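You operate a simulated robot arm through the tools that you are given. There is no shell and no other tool.

The job below is to be done with a simulated robot arm. You get a single attempt, and the scene is never put back.

TASK
Fill the blue cup to its lines, rinse the red brush in it and hang it in the DRY rack.
Fine: tank water, between the two lines; spout parked over the small white dish; the low table's racks; leave the other cups and brushes.

It is judged by the outcome, as a careful person would: the job done as asked, and still so three seconds after it is handed in. It fails if anything else is knocked over, pushed out of place, dropped, spilled or broken.

THE ROBOT
A 6-joint arm with a two-finger parallel gripper, fixed in place. Base frame: the origin is on the floor under the middle of its stand, x ahead of it, y to its left, z up; the work surface is at about z = 560. Units: mm, rad, N and s.
With the tool pointing down near the work surface it reaches from about 100 to 580 mm from the base axis. Its first joint turns from -1.152 to 1.152 rad. Payload 2.7 kg.
Tool frame: the origin (TCP) lies between the finger pads and is the grasp point; the fingertips stand 23 mm ahead of it; z points along the fingers, y is the line along which they close. Largest opening 94 mm; finger width 38, thickness 10; the body of the gripper, 54 by 96 mm, starts 39 mm behind the TCP.
Orientation is that of the tool frame in the base frame, as a unit quaternion [w, x, y, z]. With the fingers straight down and closing along the base's y, the tool's x points along the base's -x, its y along +y and its z along -z.

THE INTERFACE
- The arm moves only by the tool arm_command. Its argument "commands" is a list of rows, each a list of 7 numbers: the shift along the tool's x, y, z in units of 50 mm (1.0 is 50 mm), then the turn, a rotation vector about the tool's x, y, z in units of 4 degrees (1.0 is 4 degrees), then the gripper command, from -1 (shut) to 1 (fully open), values between in proportion. In form: [[dx, dy, dz, wx, wy, wz, fingers], ...]. A call has 1 to 20 rows; each row shifts and turns the commanded pose from where the row before left it, along the tool's axes as they then stand. A call with a number of a shift or a turn outside -1 to 1 is refused whole. Rows are played at 5 a second. More than 50 mm and 0.15 rad between two rows, or a gripper value outside its range, and nothing of the call is played. Where a pose cannot be reached the arm comes as near as it can. A force on the tool above 70 N (or 10 N above the force at the start of the call, whichever is more), or a blocked arm, ends the call early, and 0.2 s more pass. Each finger travels about 45 mm/s and halts on what it meets, pressing with about 29 N; the grip force reading is that of the motor and also rises with nothing between the fingers. The clock runs only during rows and for 0.2 s after the last one: add rows that do not move to give the fingers time. It gives the time, the measured TCP pose, the force on the tool (base axes), the opening and the grip force at its end, in the units of the frame above (readings bear some noise), with the torque about the TCP (base axes, N m) and any sound that the robot's microphone picked up.
- Cameras (640 x 400 px; columns grow to the right, rows downward): "scene" is fixed at [62, -425.8, 1396.7]; the picture's right is [0.88, -0.48, 0.00], its down [-0.31, -0.57, -0.76] and it looks along [0.36, 0.67, -0.64] (base axes); focal length 353 px, centre (320, 200). "wrist" rides on the gripper at [86, 16, -75] in the tool frame; the picture's right is [-0.18, 0.98, 0.00], its down [-0.58, -0.11, -0.81] and it looks along [-0.79, -0.15, 0.59] (tool axes); focal length 243 px, centre (320, 200). There is no depth. A picture from a camera that has moved, and an enlarged one, comes with that camera's place and axes in the base frame and with its lens.
- camera(camera): a new picture of that camera. No time passes.
- enlarge(camera, box): a new picture of the part [left, top, right, bottom] of that camera's present view, enlarged. No time passes.
- hand_in(): hands the job in; it is judged then, once.

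Nothing tells you positions but the pictures and the camera data. Unless the task says otherwise, let go and move clear before handing in.

The tools are called as name(argument=value, ...) on one line, values as JSON. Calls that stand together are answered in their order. arm_command: Moves the arm, as the interface text tells. Its arguments: {"type":"object","properties":{"commands":{"type":"array","items":{"type":"array","items":{"type":"number"}}}},"required":["commands"]} The other tools are called the same way: camera (camera) takes a picture; enlarge (camera, box) takes an enlarged picture of a part of a camera's view; hand_in () hands the job in.

At the start:

```text
t: 0.0
tcp_pos: [462.4, 79.0, 1030.8]
tcp_rot: [0.001, 0.0, 1.0, 0.001]
wrist_force: [-0.7, -0.6, 0.3]
torque: [0.01, -0.03, 0.02]
opening: 94.0
grip_force: 0.1
```

scene: 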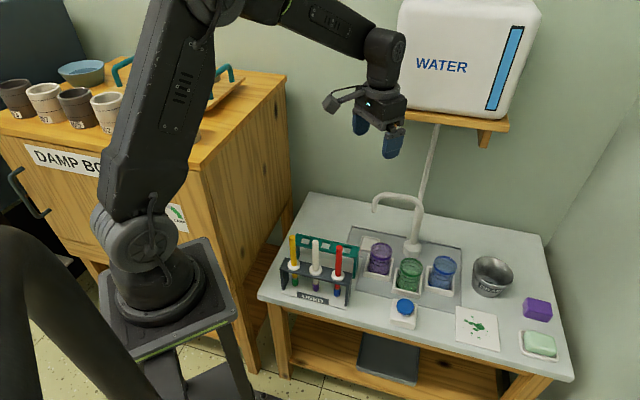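
wrist: 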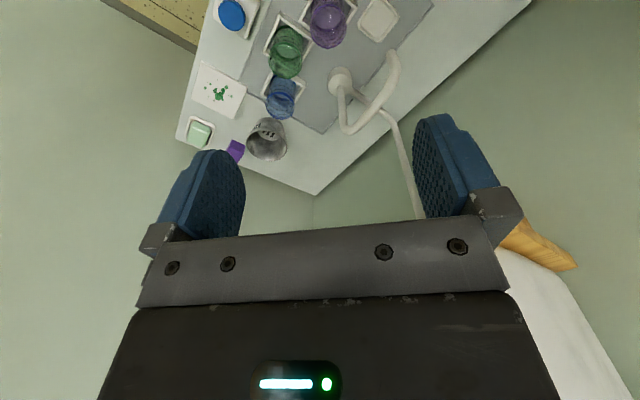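

I see a low table with a brush rack (yellow, white, red brushes), three cups (purple, green, blue) in trays, a swivelling spout from a water tank, a blue-capped item and a can. I'll take enlarged views first to work out the details.

enlarge(camera="scene", box=[260, 180, 420, 320])

enlarge(camera="scene", box=[350, 180, 510, 320])

enlarge(camera="scene", box=[380, 240, 580, 380])

enlarge(camera="wrist", box=[170, 0, 430, 170])

enlarge(camera="scene", box=[380, 0, 560, 160])

```text
2.86 times, centred on (340, 250) of scene
camera zoom: at [62.0, -425.8, 1396.7], right [0.88, -0.48, 0.0], down [-0.31, -0.57, -0.76], along [0.36, 0.67, -0.64], focal length 1009 px, centre (263, 57)
```

zoom: 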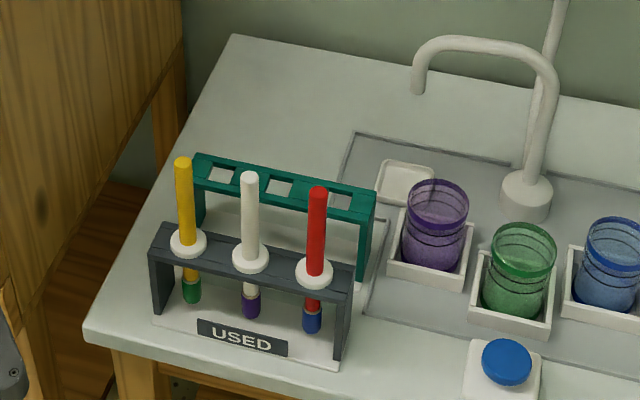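

```text
2.86 times, centred on (430, 250) of scene
camera zoom: at [62.0, -425.8, 1396.7], right [0.88, -0.48, 0.0], down [-0.31, -0.57, -0.76], along [0.36, 0.67, -0.64], focal length 1009 px, centre (6, 57)
```

zoom: 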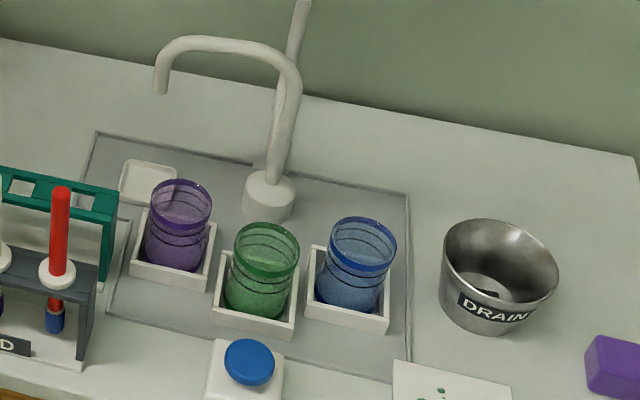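

```text
2.86 times, centred on (480, 310) of scene
camera zoom: at [62.0, -425.8, 1396.7], right [0.88, -0.48, 0.0], down [-0.31, -0.57, -0.76], along [0.36, 0.67, -0.64], focal length 1009 px, centre (-137, -114)
```

zoom: 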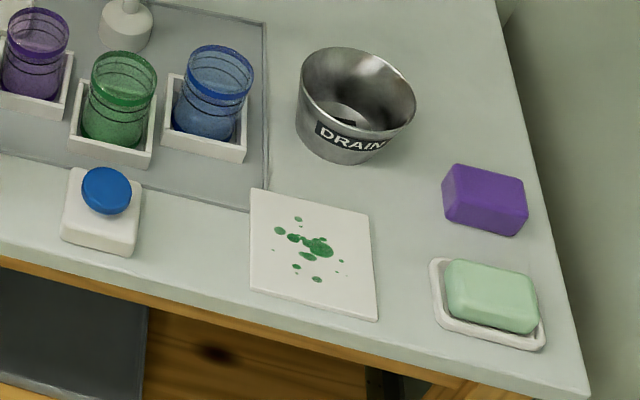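

```text
2.35 times, centred on (300, 85) of wrist
camera zoom: at [376.7, 94.8, 1104.3], right [0.18, 0.98, 0.0], down [0.58, -0.11, 0.81], along [0.79, -0.15, -0.59], focal length 571 px, centre (367, 471)
```

zoom: 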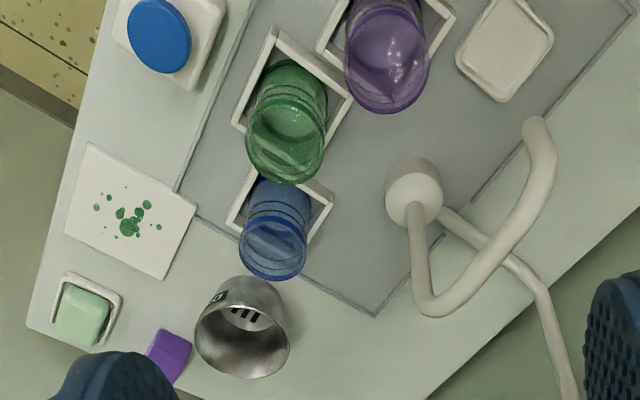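

```text
2.50 times, centred on (470, 80) of scene
camera zoom: at [62.0, -425.8, 1396.7], right [0.88, -0.48, 0.0], down [-0.31, -0.57, -0.76], along [0.36, 0.67, -0.64], focal length 883 px, centre (-55, 500)
```

zoom: 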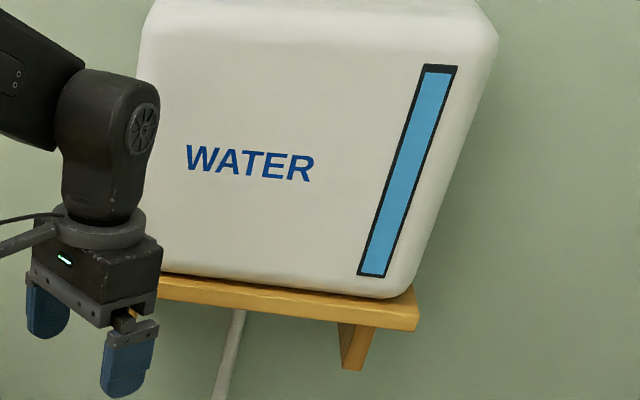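

The table stands at about 45° to the base. The spout pivots near (655, 84) and is now over the white dish at about (560, 171), with the cups on an arc around it and the blue one near (652, -44). The blue button, around (510, -66), is presumably the tap. I'll tilt the wrist so its camera can look down at the table.

arm_command(commands=[[0, 0, 0, 0, 1, 0, 1], [0, 0, 0, 0, 1, 0, 1], [0, 0, 0, 0, 1, 0, 1], [0, 0, 0, 0, 1, 0, 1], [0, 0, 0, 0, 1, 0, 1], [0, 0, 0, 0, 1, 0, 1], [0, 0, 0, 0, 1, 0, 1], [0, 0, 0, 0, 1, 0, 1]])

camera(camera="wrist")

camera(camera="scene")

```text
t: 1.8
tcp_pos: [464.0, 80.5, 1031.8]
tcp_rot: [-0.276, -0.001, 0.961, 0.0]
wrist_force: [-0.1, 0.5, 0.7]
torque: [0.03, -0.02, -0.02]
opening: 94.2
grip_force: 0.0
```

```text
taken
camera wrist: at [429.6, 94.4, 1139.3], right [0.16, 0.98, -0.1], down [0.92, -0.11, 0.38], along [0.36, -0.15, -0.92], focal length 243 px, centre (320, 200)
```

wrist: 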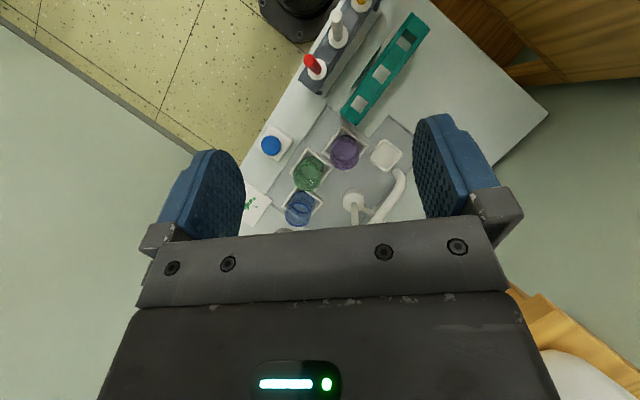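

```text
taken
```

scene: 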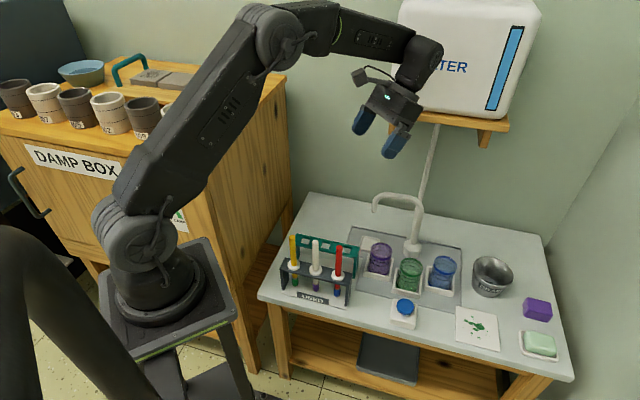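

enlarge(camera="wrist", box=[230, 110, 430, 235])

enlarge(camera="wrist", box=[260, 0, 460, 130])

```text
3.20 times, centred on (330, 172) of wrist
camera zoom: at [429.6, 94.4, 1139.3], right [0.16, 0.98, -0.1], down [0.92, -0.11, 0.38], along [0.36, -0.15, -0.92], focal length 776 px, centre (288, 288)
```

zoom: 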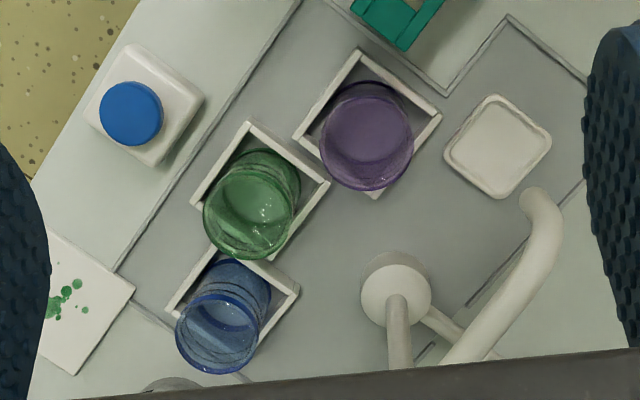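

```text
3.08 times, centred on (360, 65) of wrist
camera zoom: at [429.6, 94.4, 1139.3], right [0.16, 0.98, -0.1], down [0.92, -0.11, 0.38], along [0.36, -0.15, -0.92], focal length 746 px, centre (197, 615)
```

zoom: 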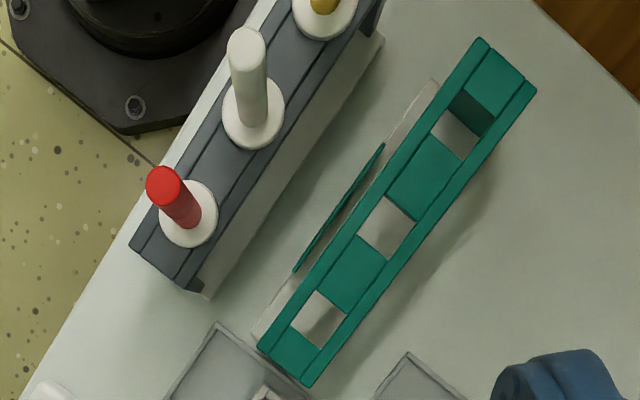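

The purple and green cups already hold liquid, the blue one looks emptier, and the green rack with square holes is probably DRY. I'll zoom in on the cups, racks and button.

enlarge(camera="scene", box=[420, 245, 470, 300])

enlarge(camera="scene", box=[360, 235, 430, 295])

enlarge(camera="scene", box=[275, 220, 365, 310])

enlarge(camera="scene", box=[380, 290, 430, 335])

enlarge(camera="scene", box=[360, 180, 440, 260])

```text
7.27 times, centred on (445, 272) of scene
camera zoom: at [62.1, -425.8, 1396.7], right [0.88, -0.48, 0.0], down [-0.31, -0.57, -0.76], along [0.36, 0.67, -0.64], focal length 2568 px, centre (-589, -327)
```

zoom: 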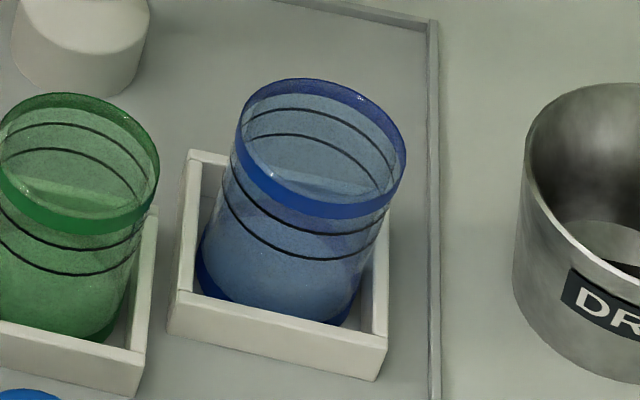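

```text
6.67 times, centred on (395, 265) of scene
camera zoom: at [62.1, -425.8, 1396.7], right [0.88, -0.48, 0.0], down [-0.31, -0.57, -0.76], along [0.36, 0.67, -0.64], focal length 2354 px, centre (-180, -233)
```

zoom: 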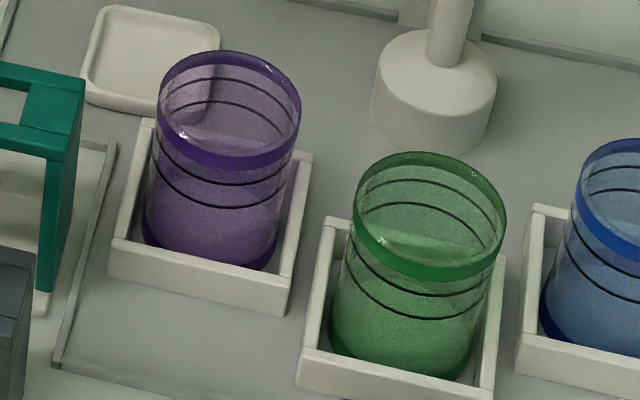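

```text
4.44 times, centred on (320, 265) of scene
camera zoom: at [62.1, -425.8, 1396.7], right [0.88, -0.48, 0.0], down [-0.31, -0.57, -0.76], along [0.36, 0.67, -0.64], focal length 1569 px, centre (320, -89)
```

zoom: 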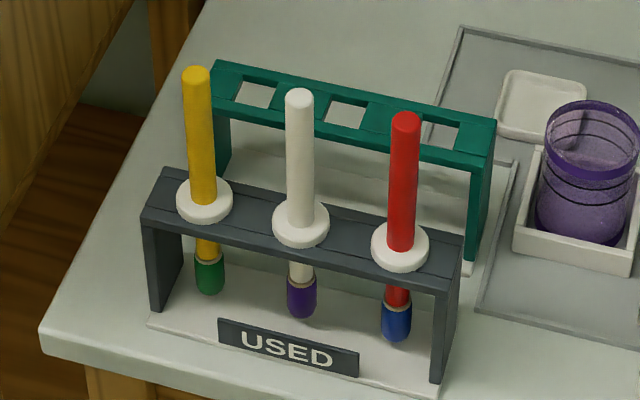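

```text
8.89 times, centred on (405, 312) of scene
camera zoom: at [62.1, -425.8, 1396.7], right [0.88, -0.48, 0.0], down [-0.31, -0.57, -0.76], along [0.36, 0.67, -0.64], focal length 3138 px, centre (-436, -800)
```

zoom: 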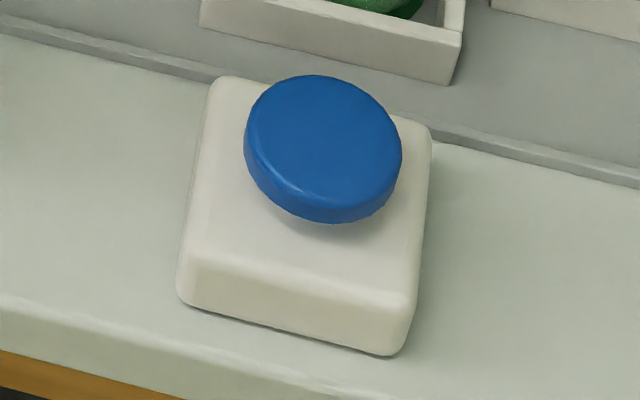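

```text
5.00 times, centred on (400, 220) of scene
camera zoom: at [62.1, -425.8, 1396.7], right [0.88, -0.48, 0.0], down [-0.31, -0.57, -0.76], along [0.36, 0.67, -0.64], focal length 1765 px, centre (-80, 100)
```

zoom: 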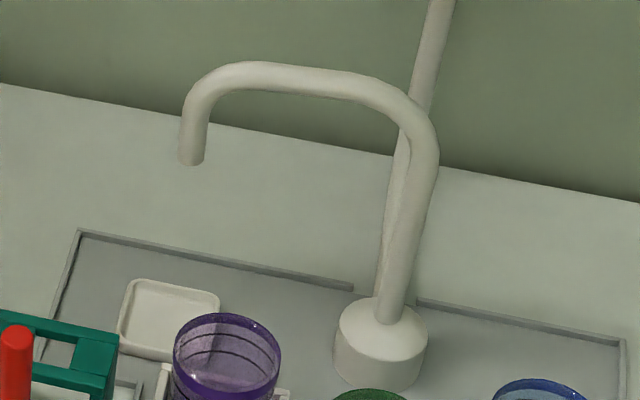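

The green rack has three free square holes, each brush hangs by a white collar, and the blue cup looks empty with two dark rings near its top. Next I'll bring the camera closer to measure the spout, cups and racks.

arm_command(commands=[[0, 0, 0, 0, -1, 0, 1], [0, 0, 0, 0, -1, 0, 1], [0, 0, 0, 0, -1, 0, 1], [0, 0, 0, 0, -1, 0, 1], [0, 0, 0, 0, -1, 0, 1], [0, 0, 0, 0, -1, 0, 1], [0, 0, 0, 0, -1, 0, 1], [0, 0, 0, 0, -1, 0, 1], [-0.1, 0.15, 0.65, 0, 0, 0, 1], [-0.1, 0.15, 0.65, 0, 0, 0, 1], [-0.1, 0.15, 0.65, 0, 0, 0, 1], [-0.1, 0.15, 0.65, 0, 0, 0, 1]])

camera(camera="wrist")

camera(camera="scene")

```text
t: 4.4
tcp_pos: [483.7, 110.8, 900.5]
tcp_rot: [0.001, -0.001, 1.0, -0.001]
wrist_force: [0.0, 0.5, 0.4]
torque: [-0.02, -0.01, 0.0]
opening: 94.1
grip_force: 0.1
```

```text
taken
camera wrist: at [397.0, 124.7, 973.9], right [0.18, 0.98, 0.0], down [0.58, -0.11, 0.81], along [0.79, -0.15, -0.59], focal length 243 px, centre (320, 200)
```

wrist: 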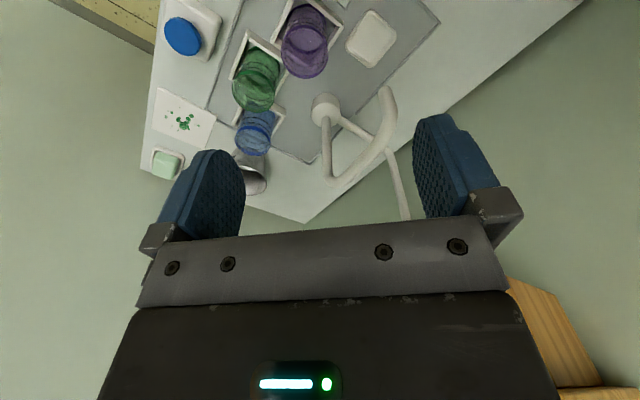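

```text
taken
```

scene: 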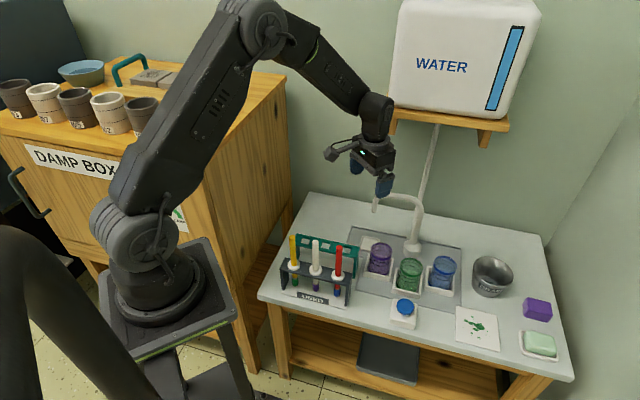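

enlarge(camera="wrist", box=[220, 0, 420, 200])

enlarge(camera="wrist", box=[220, 70, 300, 130])

enlarge(camera="wrist", box=[300, 70, 420, 190])

```text
2.00 times, centred on (320, 100) of wrist
camera zoom: at [397.0, 124.7, 973.9], right [0.18, 0.98, 0.0], down [0.58, -0.11, 0.81], along [0.79, -0.15, -0.59], focal length 485 px, centre (320, 400)
```

zoom: 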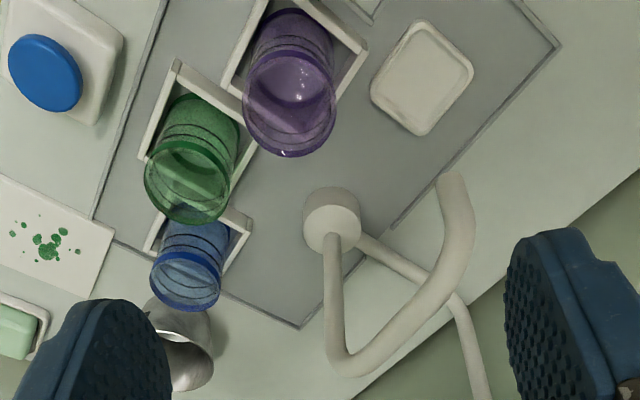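

```text
6.67 times, centred on (260, 100) of wrist
camera zoom: at [397.0, 124.7, 973.9], right [0.18, 0.98, 0.0], down [0.58, -0.11, 0.81], along [0.79, -0.15, -0.59], focal length 1618 px, centre (720, 867)
```

zoom: 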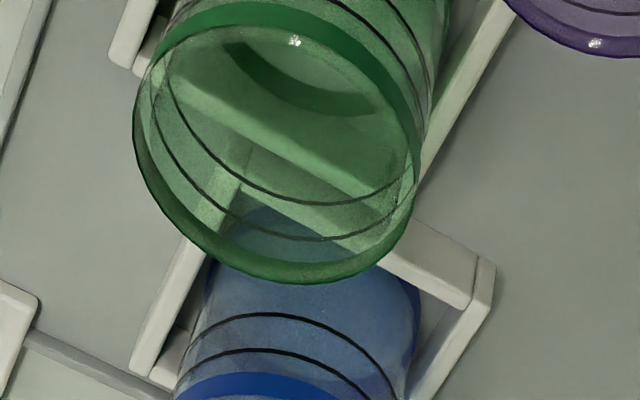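

```text
3.33 times, centred on (360, 130) of wrist
camera zoom: at [397.0, 124.7, 973.9], right [0.18, 0.98, 0.0], down [0.58, -0.11, 0.81], along [0.79, -0.15, -0.59], focal length 809 px, centre (187, 433)
```

zoom: 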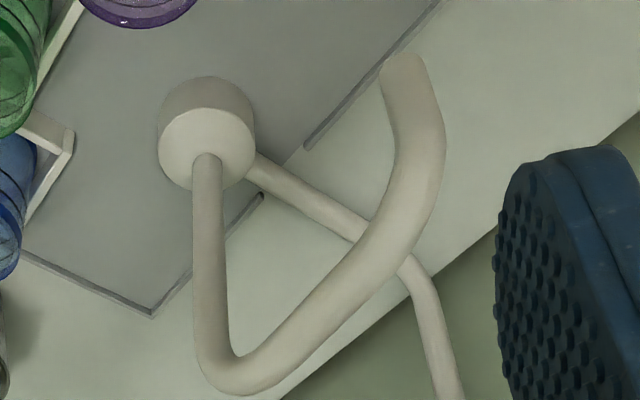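

All the cups look empty. I'll zoom the fixed camera in on the gripper, whose position I know, to check how accurate that camera is.

enlarge(camera="scene", box=[320, 130, 420, 230])

enlarge(camera="wrist", box=[140, 0, 260, 75])

```text
4.00 times, centred on (370, 180) of scene
camera zoom: at [62.0, -425.8, 1396.7], right [0.88, -0.48, 0.0], down [-0.31, -0.57, -0.76], along [0.36, 0.67, -0.64], focal length 1412 px, centre (120, 280)
```

zoom: 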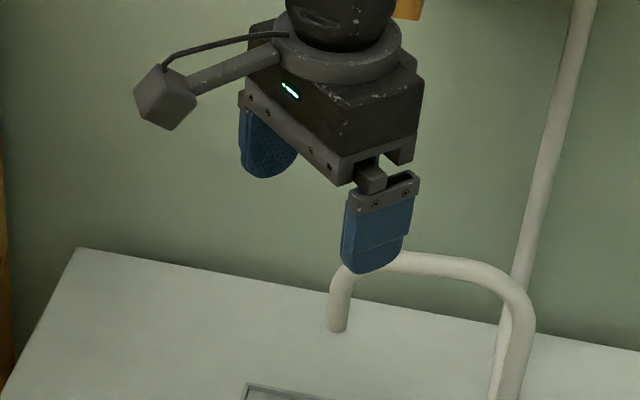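

```text
5.33 times, centred on (200, 38) of wrist
camera zoom: at [397.0, 124.7, 973.9], right [0.18, 0.98, 0.0], down [0.58, -0.11, 0.81], along [0.79, -0.15, -0.59], focal length 1294 px, centre (960, 1067)
```

zoom: 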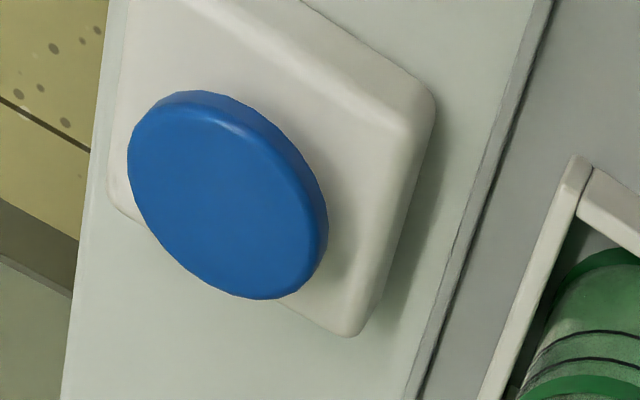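

The fixed camera agrees with the gripper's known position to about 2 mm. Before reaching toward the spout I need to know where the shelf and bracket are, so I'll look at that area.

enlarge(camera="wrist", box=[480, 240, 640, 400])

enlarge(camera="scene", box=[360, 60, 530, 180])

```text
2.50 times, centred on (560, 320) of wrist
camera zoom: at [397.0, 124.7, 973.9], right [0.18, 0.98, 0.0], down [0.58, -0.11, 0.81], along [0.79, -0.15, -0.59], focal length 606 px, centre (-280, -100)
```

zoom: 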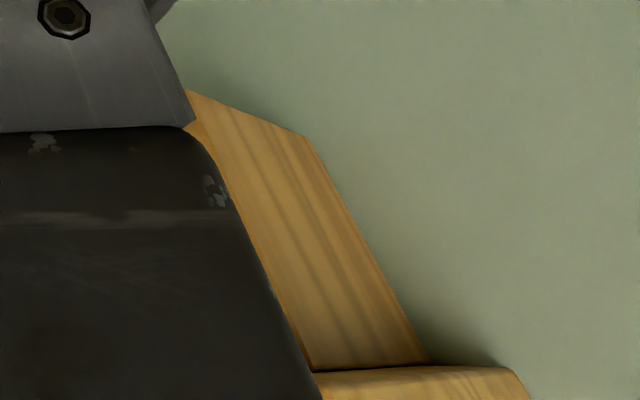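

```text
3.33 times, centred on (445, 120) of scene
camera zoom: at [62.0, -425.8, 1396.7], right [0.88, -0.48, 0.0], down [-0.31, -0.57, -0.76], along [0.36, 0.67, -0.64], focal length 1177 px, centre (-97, 467)
```

zoom: 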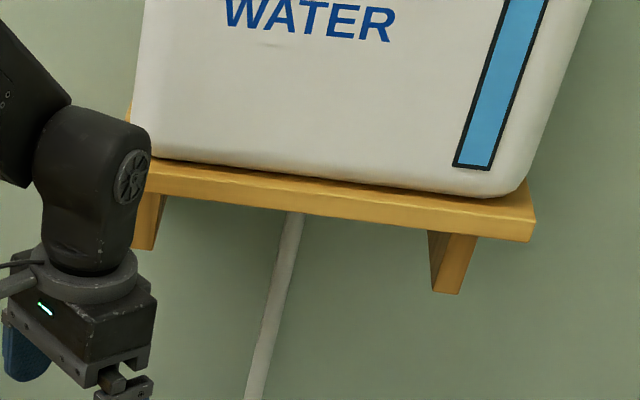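

The shelf's front edge is about 60 mm beyond where I need to go, and its underside is near z = 979. I'll tilt the tool 12° outward, turn the fingers to straddle the spout's arch, and move above it to check.

arm_command(commands=[[0, 0, 0, 0, -1, 0, 0.1], [0, 0, 0, 0, -1, 0, 0.1], [0, 0, 0, 0, -1, 0, 0.1], [0, 0, 0, 0, 0, 1, 0.1], [0, 0, 0, 0, 0, 1, 0.1], [0, 0, 0, 0, 0, 1, 0.1], [0, 0, 0, 0, 0, 1, 0.1], [0, 0, 0, 0, 0, 1, 0.1], [0, 0, 0, 0, 0, 1, 0.1], [0, 0, 0, 0, 0, 1, 0.1], [0, 0, 0, 0, 0, 1, 0.1], [0, 0, 0, 0, 0, 1, 0.1], [0, 0, 0, 0, 0, 1, 0.1], [0, 0, 0, 0, 0, 1, 0.1], [-0.2, 0.4, 0.15, 0, 0, 0, 0.1], [-0.2, 0.4, 0.15, 0, 0, 0, 0.1]])

camera(camera="wrist")

camera(camera="scene")

```text
t: 7.8
tcp_pos: [526.8, 125.8, 895.8]
tcp_rot: [0.097, 0.372, 0.922, 0.04]
wrist_force: [0.3, -0.5, 0.2]
torque: [0.01, -0.02, -0.01]
opening: 51.7
grip_force: 0.0
```

```text
taken
camera wrist: at [461.2, 196.1, 957.4], right [0.8, 0.58, 0.17], down [0.17, -0.48, 0.86], along [0.58, -0.66, -0.48], focal length 243 px, centre (320, 200)
```

wrist: 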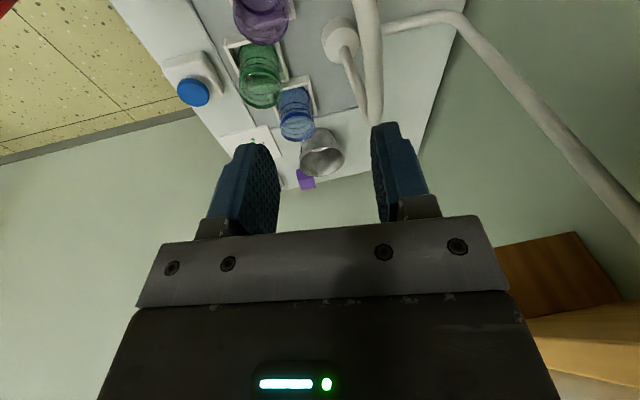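

```text
taken
```

scene: 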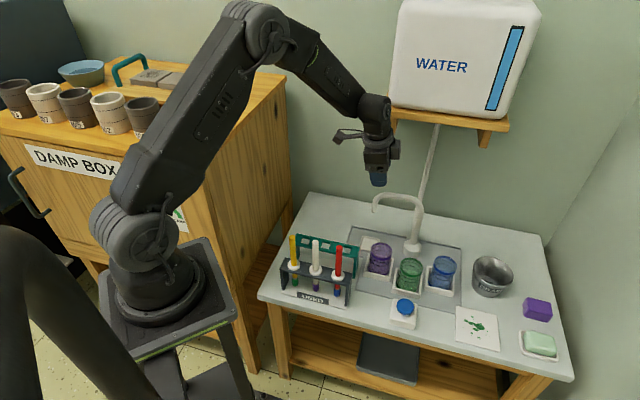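

arm_command(commands=[[-0.185, 0.348, 0.392, 0, 0, 0, 0.1], [-0.185, 0.348, 0.392, 0, 0, 0, 0.1], [-0.185, 0.348, 0.392, 0, 0, 0, 0.1]])

camera(camera="wrist")

enlarge(camera="scene", box=[340, 120, 460, 260])

```text
t: 8.6
tcp_pos: [594.8, 144.2, 849.8]
tcp_rot: [0.098, 0.372, 0.922, 0.039]
wrist_force: [-0.4, 0.3, -0.1]
torque: [0.01, -0.02, 0.01]
opening: 51.5
grip_force: 0.2
```

```text
taken
camera wrist: at [529.3, 214.5, 911.1], right [0.8, 0.58, 0.17], down [0.17, -0.48, 0.86], along [0.58, -0.66, -0.48], focal length 243 px, centre (320, 200)
```

wrist: 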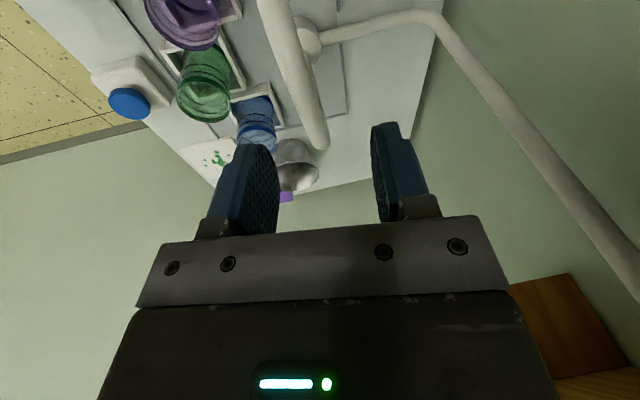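

```text
2.86 times, centred on (400, 190) of scene
camera zoom: at [62.0, -425.8, 1396.7], right [0.88, -0.48, 0.0], down [-0.31, -0.57, -0.76], along [0.36, 0.67, -0.64], focal length 1009 px, centre (91, 229)
```

zoom: 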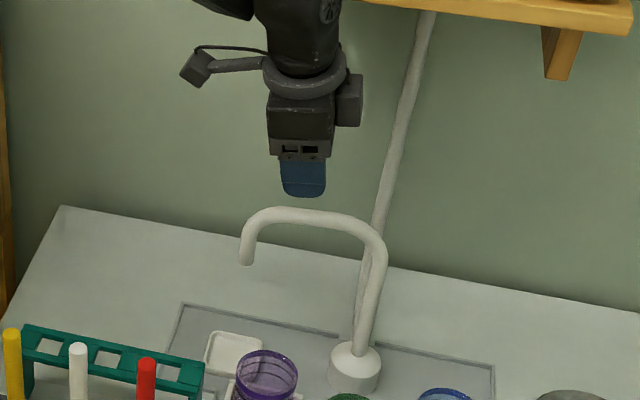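

The arch lies between the fingers and a straight-down descent will centre it. I'll lower partway and check.

arm_command(commands=[[0.045, -0.043, 0.293, 0, 0, 0, 0.1], [0.045, -0.043, 0.293, 0, 0, 0, 0.1], [0.045, -0.043, 0.293, 0, 0, 0, 0.1]])

camera(camera="wrist")

enlarge(camera="scene", box=[350, 150, 440, 240])

```text
t: 9.4
tcp_pos: [595.3, 144.6, 803.1]
tcp_rot: [0.098, 0.372, 0.922, 0.04]
wrist_force: [-0.1, -0.2, -0.2]
torque: [-0.02, 0.03, 0.05]
opening: 51.7
grip_force: 0.1
```

```text
taken
camera wrist: at [530.1, 215.5, 864.9], right [0.8, 0.58, 0.17], down [0.17, -0.48, 0.86], along [0.58, -0.66, -0.48], focal length 243 px, centre (320, 200)
```

wrist: 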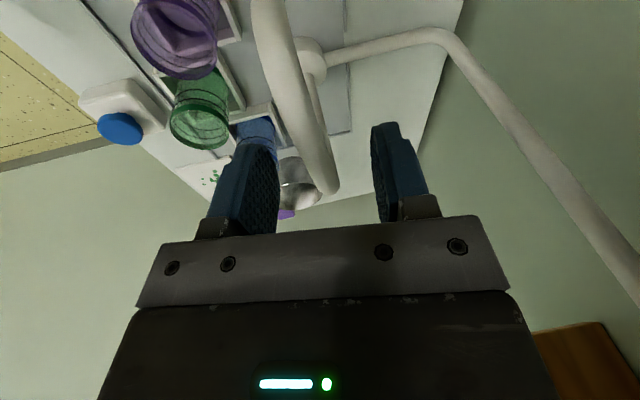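

```text
4.44 times, centred on (395, 195) of scene
camera zoom: at [62.0, -425.8, 1396.7], right [0.88, -0.48, 0.0], down [-0.31, -0.57, -0.76], along [0.36, 0.67, -0.64], focal length 1569 px, centre (-13, 222)
```

zoom: 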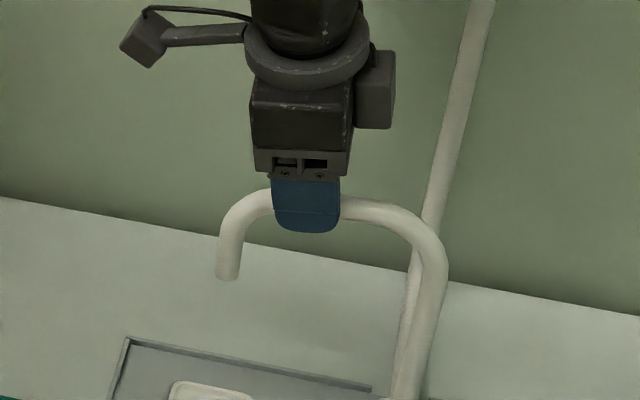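

arm_command(commands=[[0.033, -0.032, 0.215, 0, 0, 0, 0.1], [0.033, -0.032, 0.215, 0, 0, 0, 0.1], [0, 0, 0, 0, 0, 0, -0.1]])

camera(camera="wrist")

enlarge(camera="scene", box=[350, 150, 440, 240])

```text
t: 10.2
tcp_pos: [595.3, 144.8, 781.7]
tcp_rot: [0.098, 0.372, 0.922, 0.039]
wrist_force: [-0.8, 0.0, -0.6]
torque: [0.03, 0.0, -0.02]
opening: 42.4
grip_force: 0.1
```

```text
taken
camera wrist: at [529.4, 214.7, 842.8], right [0.8, 0.58, 0.17], down [0.17, -0.48, 0.86], along [0.58, -0.66, -0.48], focal length 243 px, centre (320, 200)
```

wrist: 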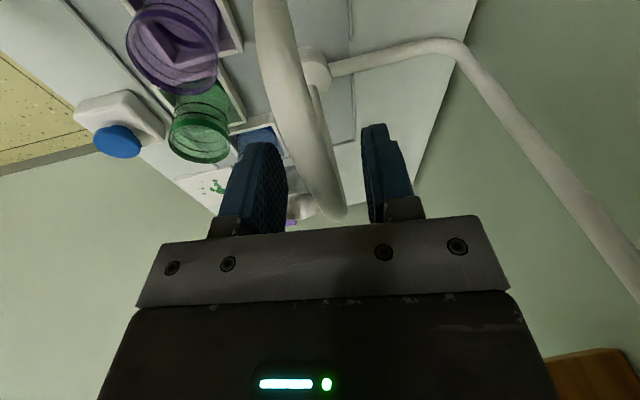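

```text
4.44 times, centred on (395, 195) of scene
camera zoom: at [62.0, -425.8, 1396.7], right [0.88, -0.48, 0.0], down [-0.31, -0.57, -0.76], along [0.36, 0.67, -0.64], focal length 1569 px, centre (-13, 222)
```

zoom: 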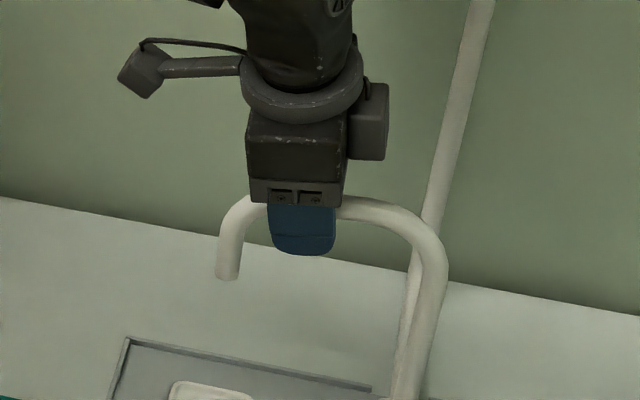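

The spout arch is now between the fingers with no contact force. I'll swing it slowly around its pivot toward the blue cup, 40° first, then check.

arm_command(commands=[[-0.0052, -0.1128, -0.0159, 0, 0, -1, -0.1], [-0.0052, -0.113, -0.0146, 0, 0, -1, -0.1], [-0.0051, -0.1132, -0.0132, 0, 0, -1, -0.1], [-0.0051, -0.1133, -0.0119, 0, 0, -1, -0.1], [-0.005, -0.1135, -0.0104, 0, 0, -1, -0.1], [-0.0049, -0.1136, -0.0089, 0, 0, -1, -0.1], [-0.0047, -0.1137, -0.0073, 0, 0, -1, -0.1], [-0.0046, -0.1138, -0.0057, 0, 0, -1, -0.1], [-0.0044, -0.1139, -0.0041, 0, 0, -1, -0.1], [-0.0043, -0.114, -0.0025, 0, 0, -1, -0.1]])

camera(camera="wrist")

camera(camera="scene")

```text
t: 12.4
tcp_pos: [572.4, 92.7, 782.2]
tcp_rot: [0.106, 0.034, 0.994, 0.004]
wrist_force: [0.3, -0.1, 0.2]
torque: [0.01, -0.01, 0.01]
opening: 42.7
grip_force: 0.2
```

```text
taken
camera wrist: at [473.4, 113.0, 836.9], right [0.24, 0.97, 0.05], down [0.39, -0.15, 0.91], along [0.89, -0.2, -0.41], focal length 243 px, centre (320, 200)
```

wrist: 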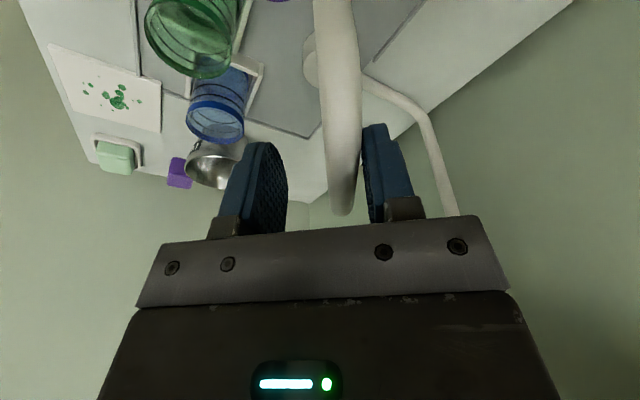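

```text
taken
```

scene: 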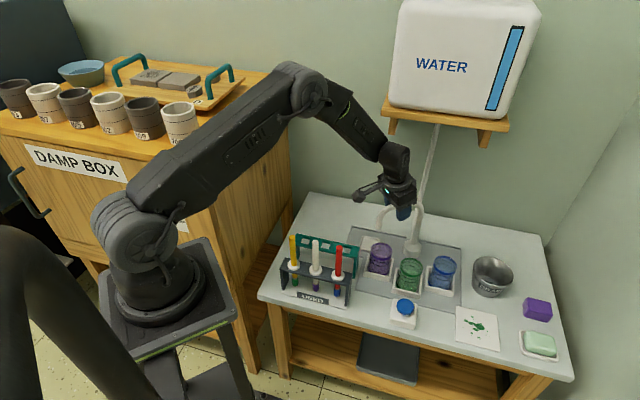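

The spout follows easily, with no force. I'll narrow the fingers a bit and carry on around the arc.

arm_command(commands=[[-0.0041, -0.114, -0.0008, 0, 0, -1, -0.35], [-0.0039, -0.114, 0.0008, 0, 0, -1, -0.4], [-0.0037, -0.114, 0.0025, 0, 0, -1, -0.4], [-0.0036, -0.1139, 0.0041, 0, 0, -1, -0.4], [-0.0034, -0.1138, 0.0057, 0, 0, -1, -0.4], [-0.0033, -0.1138, 0.0073, 0, 0, -1, -0.4], [-0.0031, -0.1137, 0.0089, 0, 0, -1, -0.4], [-0.003, -0.1136, 0.0104, 0, 0, -1, -0.4], [-0.0029, -0.1134, 0.0119, 0, 0, -1, -0.4], [-0.0028, -0.1133, 0.0132, 0, 0, -1, -0.4], [-0.0028, -0.1131, 0.0146, 0, 0, -1, -0.4], [-0.0028, -0.113, 0.0159, 0, 0, -1, -0.4]])

camera(camera="wrist")

camera(camera="scene")

```text
t: 15.0
tcp_pos: [595.5, 29.7, 783.6]
tcp_rot: [0.098, -0.374, 0.922, -0.038]
wrist_force: [0.7, 0.1, 0.5]
torque: [0.01, 0.03, 0.0]
opening: 28.0
grip_force: 0.0
```

```text
taken
camera wrist: at [508.5, -19.8, 839.1], right [-0.54, 0.83, -0.11], down [0.31, 0.33, 0.89], along [0.78, 0.45, -0.44], focal length 243 px, centre (320, 200)
```

wrist: 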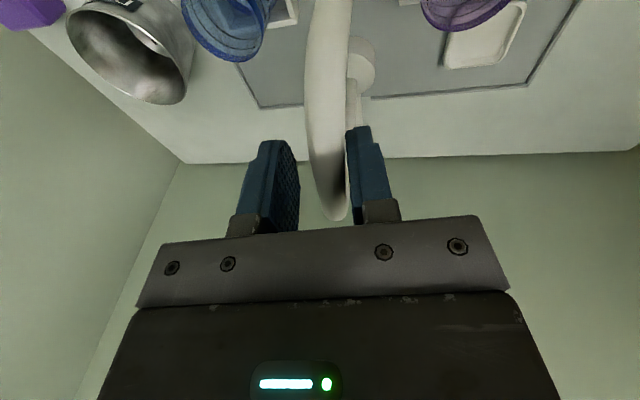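

```text
taken
```

scene: 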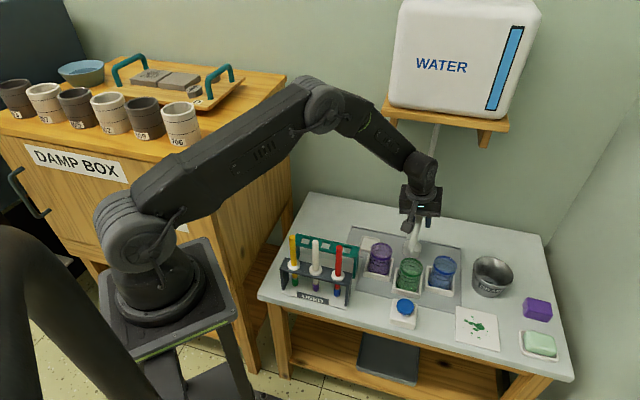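

arm_command(commands=[[-0.0027, -0.1128, 0.018, 0, 0, -1, -0.4], [-0.0027, -0.1126, 0.0192, 0, 0, -1, -0.4], [-0.0028, -0.1124, 0.0202, 0, 0, -1, -0.4], [-0.0028, -0.1122, 0.0211, 0, 0, -1, -0.4], [-0.0029, -0.1121, 0.0219, 0, 0, -1, -0.4], [-0.003, -0.1119, 0.0227, 0, 0, -1, -0.4], [-0.0031, -0.1118, 0.0233, 0, 0, -1, -0.4], [-0.0033, -0.1117, 0.0238, 0, 0, -1, -0.4], [-0.0034, -0.1116, 0.0242, 0, 0, -1, -0.4], [-0.0036, -0.1116, 0.0245, 0, 0, -1, -0.4], [-0.0037, -0.1115, 0.0247, 0, 0, -1, -0.4]])

camera(camera="wrist")

camera(camera="scene")

enlarge(camera="scene", box=[380, 170, 500, 310])

```text
t: 17.4
tcp_pos: [651.4, 5.1, 783.2]
tcp_rot: [0.077, -0.691, 0.715, -0.072]
wrist_force: [0.1, -0.4, 0.2]
torque: [0.0, -0.02, 0.0]
opening: 28.2
grip_force: 0.3
```

```text
taken
camera wrist: at [617.1, -82.2, 850.3], right [-0.95, 0.22, -0.2], down [-0.04, 0.58, 0.82], along [0.29, 0.79, -0.54], focal length 243 px, centre (320, 200)
```

wrist: 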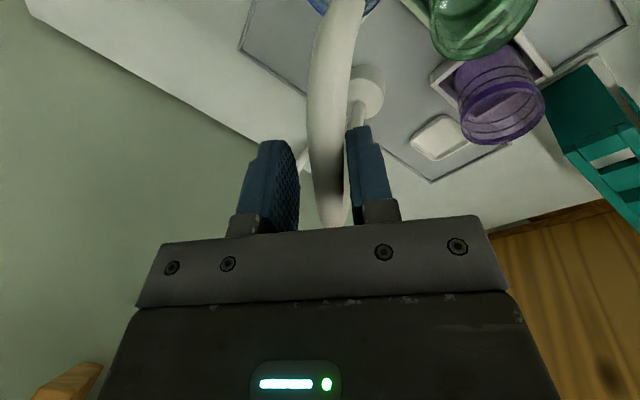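

```text
taken
```

scene: 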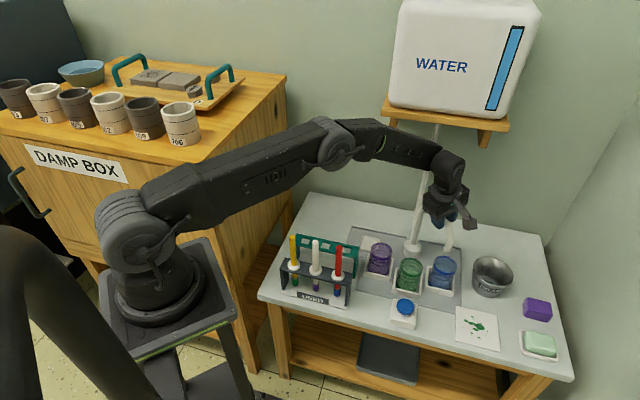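

```text
2.86 times, centred on (440, 240) of scene
camera zoom: at [62.0, -425.8, 1396.7], right [0.88, -0.48, 0.0], down [-0.31, -0.57, -0.76], along [0.36, 0.67, -0.64], focal length 1009 px, centre (-23, 86)
```

zoom: 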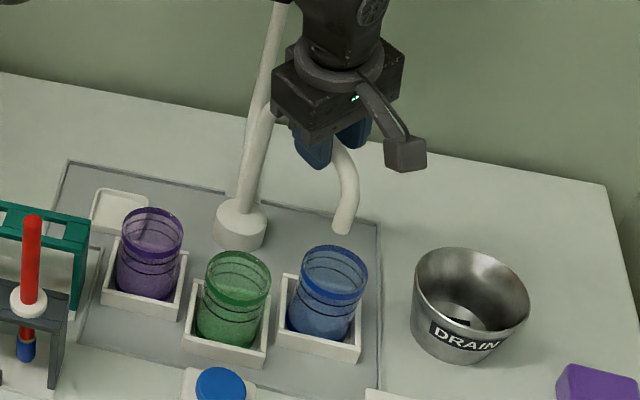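

The spout tip is about 13 mm (6°) short of the blue cup's centre. I'll push it that bit further.

arm_command(commands=[[-0.0039, -0.1115, 0.0245, 0, 0, -1, -0.4], [-0.002, -0.0557, 0.012, 0, 0, -0.5, -0.4], [0, 0, 0, 0, 0, 0, -0.4]])

enlarge(camera="scene", box=[380, 170, 500, 310])

camera(camera="wrist")

```text
t: 18.2
tcp_pos: [659.0, 5.5, 783.4]
tcp_rot: [-0.072, 0.728, -0.677, 0.077]
wrist_force: [1.0, 0.5, 0.0]
torque: [-0.01, 0.0, 0.02]
opening: 28.2
grip_force: 0.1
```

```text
2.86 times, centred on (440, 240) of scene
camera zoom: at [62.0, -425.8, 1396.7], right [0.88, -0.48, 0.0], down [-0.31, -0.57, -0.76], along [0.36, 0.67, -0.64], focal length 1009 px, centre (-23, 86)
```

zoom: 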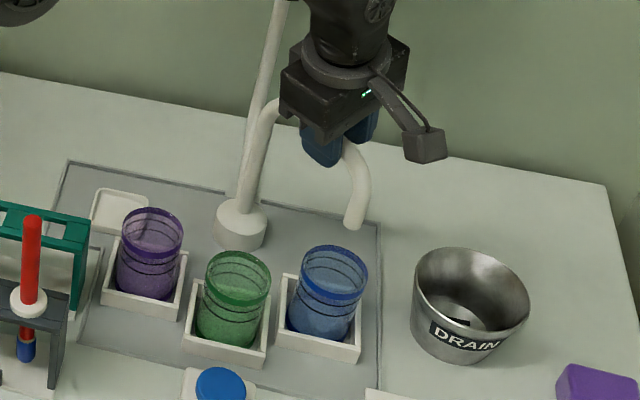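

```text
taken
camera wrist: at [634.0, -83.7, 852.5], right [-0.97, 0.11, -0.21], down [-0.1, 0.59, 0.8], along [0.21, 0.8, -0.56], focal length 243 px, centre (320, 200)
```

wrist: 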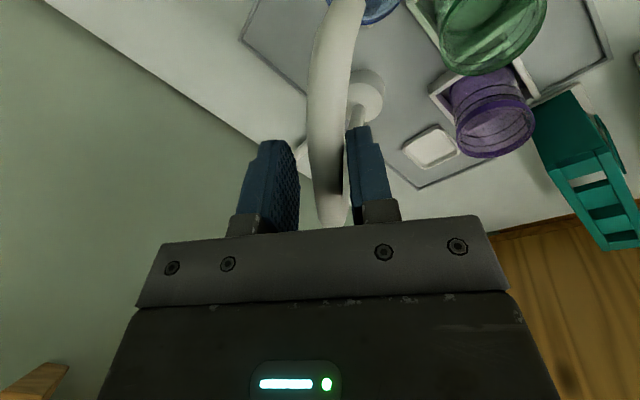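

By the fixed camera the tip is now over the blue cup's centre (about (656, -43) against a cup at about (654, -43)). I'll open the fingers, back out along the tool axis and confirm the spout stays put.

arm_command(commands=[[0, 0, 0, 0, 0, 0, 0.3], [0, 0, 0, 0, 0, 0, 0.3], [0, 0, 0, 0, 0, 0, 0.3], [0, 0, -0.4, 0, 0, 0, 0.3], [0, 0, -0.6, 0, 0, 0, 0.3], [0, 0, -0.6, 0, 0, 0, 0.3], [0, 0, -0.6, 0, 0, 0, 0.3]])

enlarge(camera="scene", box=[380, 170, 500, 310])

camera(camera="wrist")

```text
t: 19.8
tcp_pos: [635.5, 4.4, 888.2]
tcp_rot: [-0.072, 0.728, -0.677, 0.076]
wrist_force: [-0.1, 0.8, 0.3]
torque: [0.01, -0.01, 0.02]
opening: 61.2
grip_force: 0.0
```

```text
2.86 times, centred on (440, 240) of scene
camera zoom: at [62.0, -425.8, 1396.7], right [0.88, -0.48, 0.0], down [-0.31, -0.57, -0.76], along [0.36, 0.67, -0.64], focal length 1009 px, centre (-23, 86)
```

zoom: 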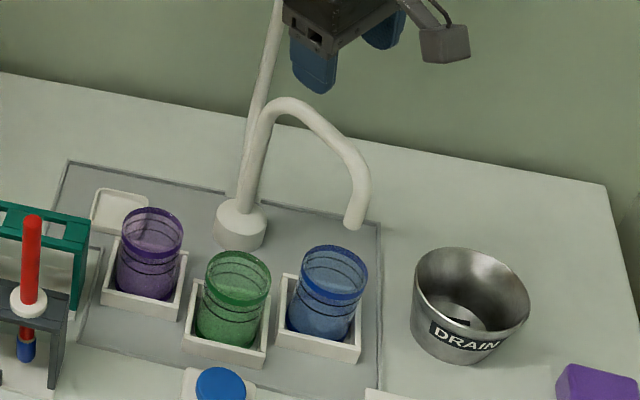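

```text
taken
camera wrist: at [610.8, -83.9, 959.4], right [-0.97, 0.11, -0.21], down [-0.1, 0.59, 0.8], along [0.21, 0.8, -0.56], focal length 243 px, centre (320, 200)
```

wrist: 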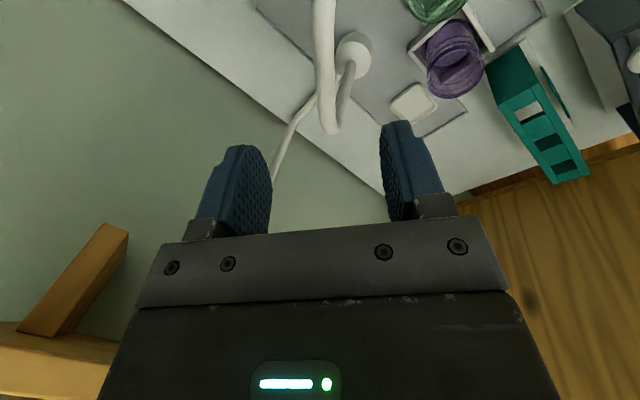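

The spout stays over the blue cup. Next I'll straighten the tool, close the fingers and move above the blue button.

arm_command(commands=[[-0.028, 0.39, -0.083, -0.9976, -0.07, 0, 0.3], [-0.028, 0.39, -0.083, -0.9976, -0.07, 0, 0.3], [-0.028, 0.39, -0.083, -0.9976, -0.07, 0, 0.3], [0, 0, 0, 0, 0, 1, 0], [0, 0, 0, 0, 0, 1, -0.5], [0, 0, 0, 0, 0, 1, -1], [0, 0, 0, 0, 0, 1, -1], [0, 0, 0, 0, 0, 1, -1], [0, 0, 0, 0, 0, 1, -1], [0, 0, 0, 0, 0, 1, -1], [0, 0, 0, 0, 0, 1, -1], [0, 0, 0, 0, 0, 1, -1], [0, 0, 0, 0, 0, 1, -1], [0, 0, 0, 0, 0, 1, -1], [0, 0, 0, 0, 0, 1, -1], [0, 0, 0, 0, 0, 1, -1], [0, 0, 0, 0, 0, 1, -1], [0, 0, 0, 0, 0, 1, -1], [0, 0, 0, 0, 0, 1, -1], [0, 0, 0, 0, 0, 1, -1]])

```text
t: 24.0
tcp_pos: [577.9, 5.2, 894.0]
tcp_rot: [0.0, -0.225, 0.974, 0.0]
wrist_force: [0.0, -0.8, -0.1]
torque: [-0.02, -0.02, 0.0]
opening: 0.0
grip_force: 28.6
```

arm_command(commands=[[0.44, -0.155, 0.816, 0, 0, 0, -1], [0.44, -0.155, 0.816, 0, 0, 0, -1], [0.44, -0.155, 0.816, 0, 0, 0, -1], [0.44, -0.155, 0.816, 0, 0, 0, -1], [0.44, -0.155, 0.816, 0, 0, 0, -1]])

camera(camera="scene")

enlarge(camera="scene", box=[370, 230, 470, 340])

camera(camera="wrist")

```text
t: 25.2
tcp_pos: [496.0, -78.2, 690.7]
tcp_rot: [0.002, -0.225, 0.974, 0.0]
wrist_force: [-0.7, 0.3, 0.2]
torque: [-0.01, -0.01, -0.03]
opening: 0.0
grip_force: 29.4
```

```text
taken
```

scene: 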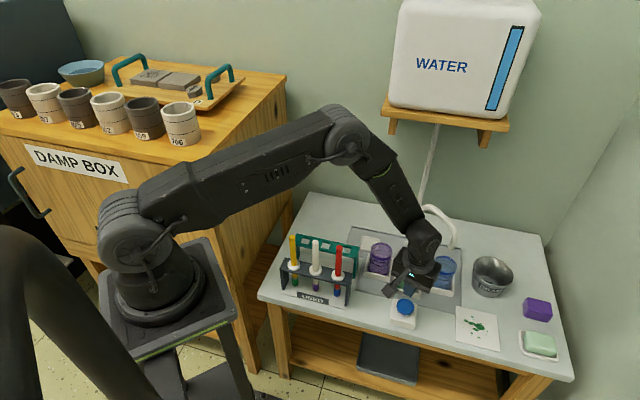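

```text
3.64 times, centred on (420, 285) of scene
camera zoom: at [62.1, -425.8, 1396.7], right [0.88, -0.48, 0.0], down [-0.31, -0.57, -0.76], along [0.36, 0.67, -0.64], focal length 1284 px, centre (-44, -109)
```

zoom: 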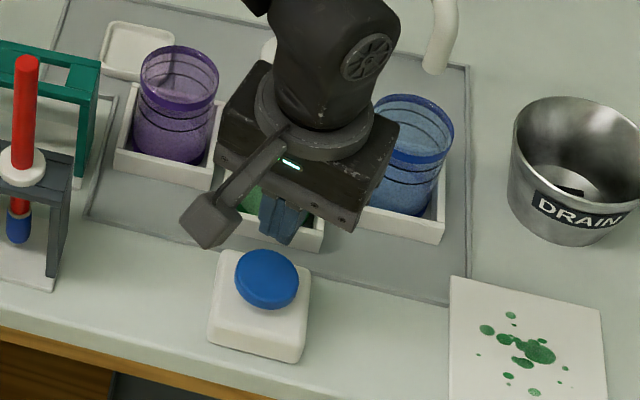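

```text
taken
camera wrist: at [411.3, -102.4, 763.3], right [-0.27, 0.96, 0.0], down [0.57, 0.16, 0.81], along [0.78, 0.22, -0.59], focal length 243 px, centre (320, 200)
```

wrist: 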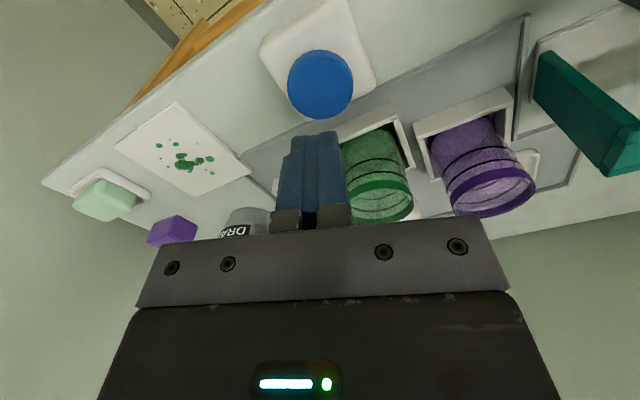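

The fingertips are centred over the button, about 57 mm above it. I'll come down close and then press in small steps.

arm_command(commands=[[0, 0, 0.32, 0, 0, 0, -1], [0, 0, 0.32, 0, 0, 0, -1], [0, 0, 0.28, 0, 0, 0, -1], [0, 0, 0, 0, 0, 0, -1]])

enlarge(camera="scene", box=[370, 230, 470, 340])

```text
t: 26.2
tcp_pos: [494.9, -78.1, 643.9]
tcp_rot: [0.0, -0.226, 0.974, 0.0]
wrist_force: [0.0, 0.3, 0.2]
torque: [-0.01, -0.01, -0.03]
opening: 0.0
grip_force: 28.7
```

```text
3.64 times, centred on (420, 285) of scene
camera zoom: at [62.0, -425.8, 1396.7], right [0.88, -0.48, 0.0], down [-0.31, -0.57, -0.76], along [0.36, 0.67, -0.64], focal length 1284 px, centre (-44, -109)
```

zoom: 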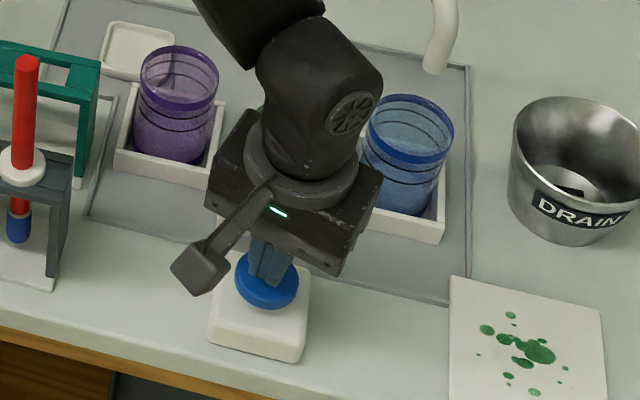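

arm_command(commands=[[0, 0, 0.1, 0, 0, 0, -1], [0, 0, 0.06, 0, 0, 0, -1]])

enlarge(camera="scene", box=[380, 280, 440, 340])

```text
t: 26.8
tcp_pos: [495.4, -77.5, 635.4]
tcp_rot: [0.0, -0.225, 0.974, 0.0]
wrist_force: [-1.0, -1.9, 1.5]
torque: [-0.08, 0.04, -0.03]
opening: 0.0
grip_force: 29.3
```

```text
6.67 times, centred on (410, 310) of scene
camera zoom: at [62.0, -425.8, 1396.7], right [0.88, -0.48, 0.0], down [-0.31, -0.57, -0.76], along [0.36, 0.67, -0.64], focal length 2354 px, centre (-280, -533)
```

zoom: 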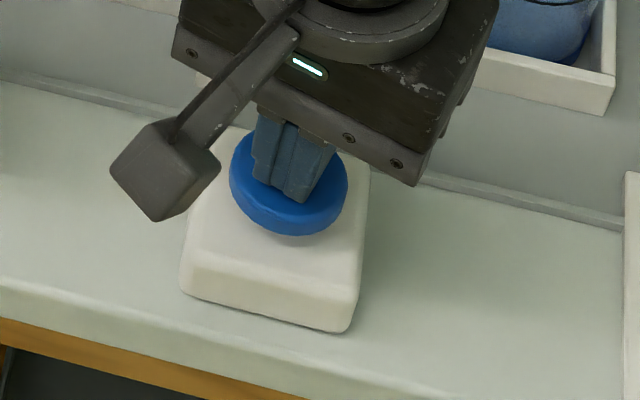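

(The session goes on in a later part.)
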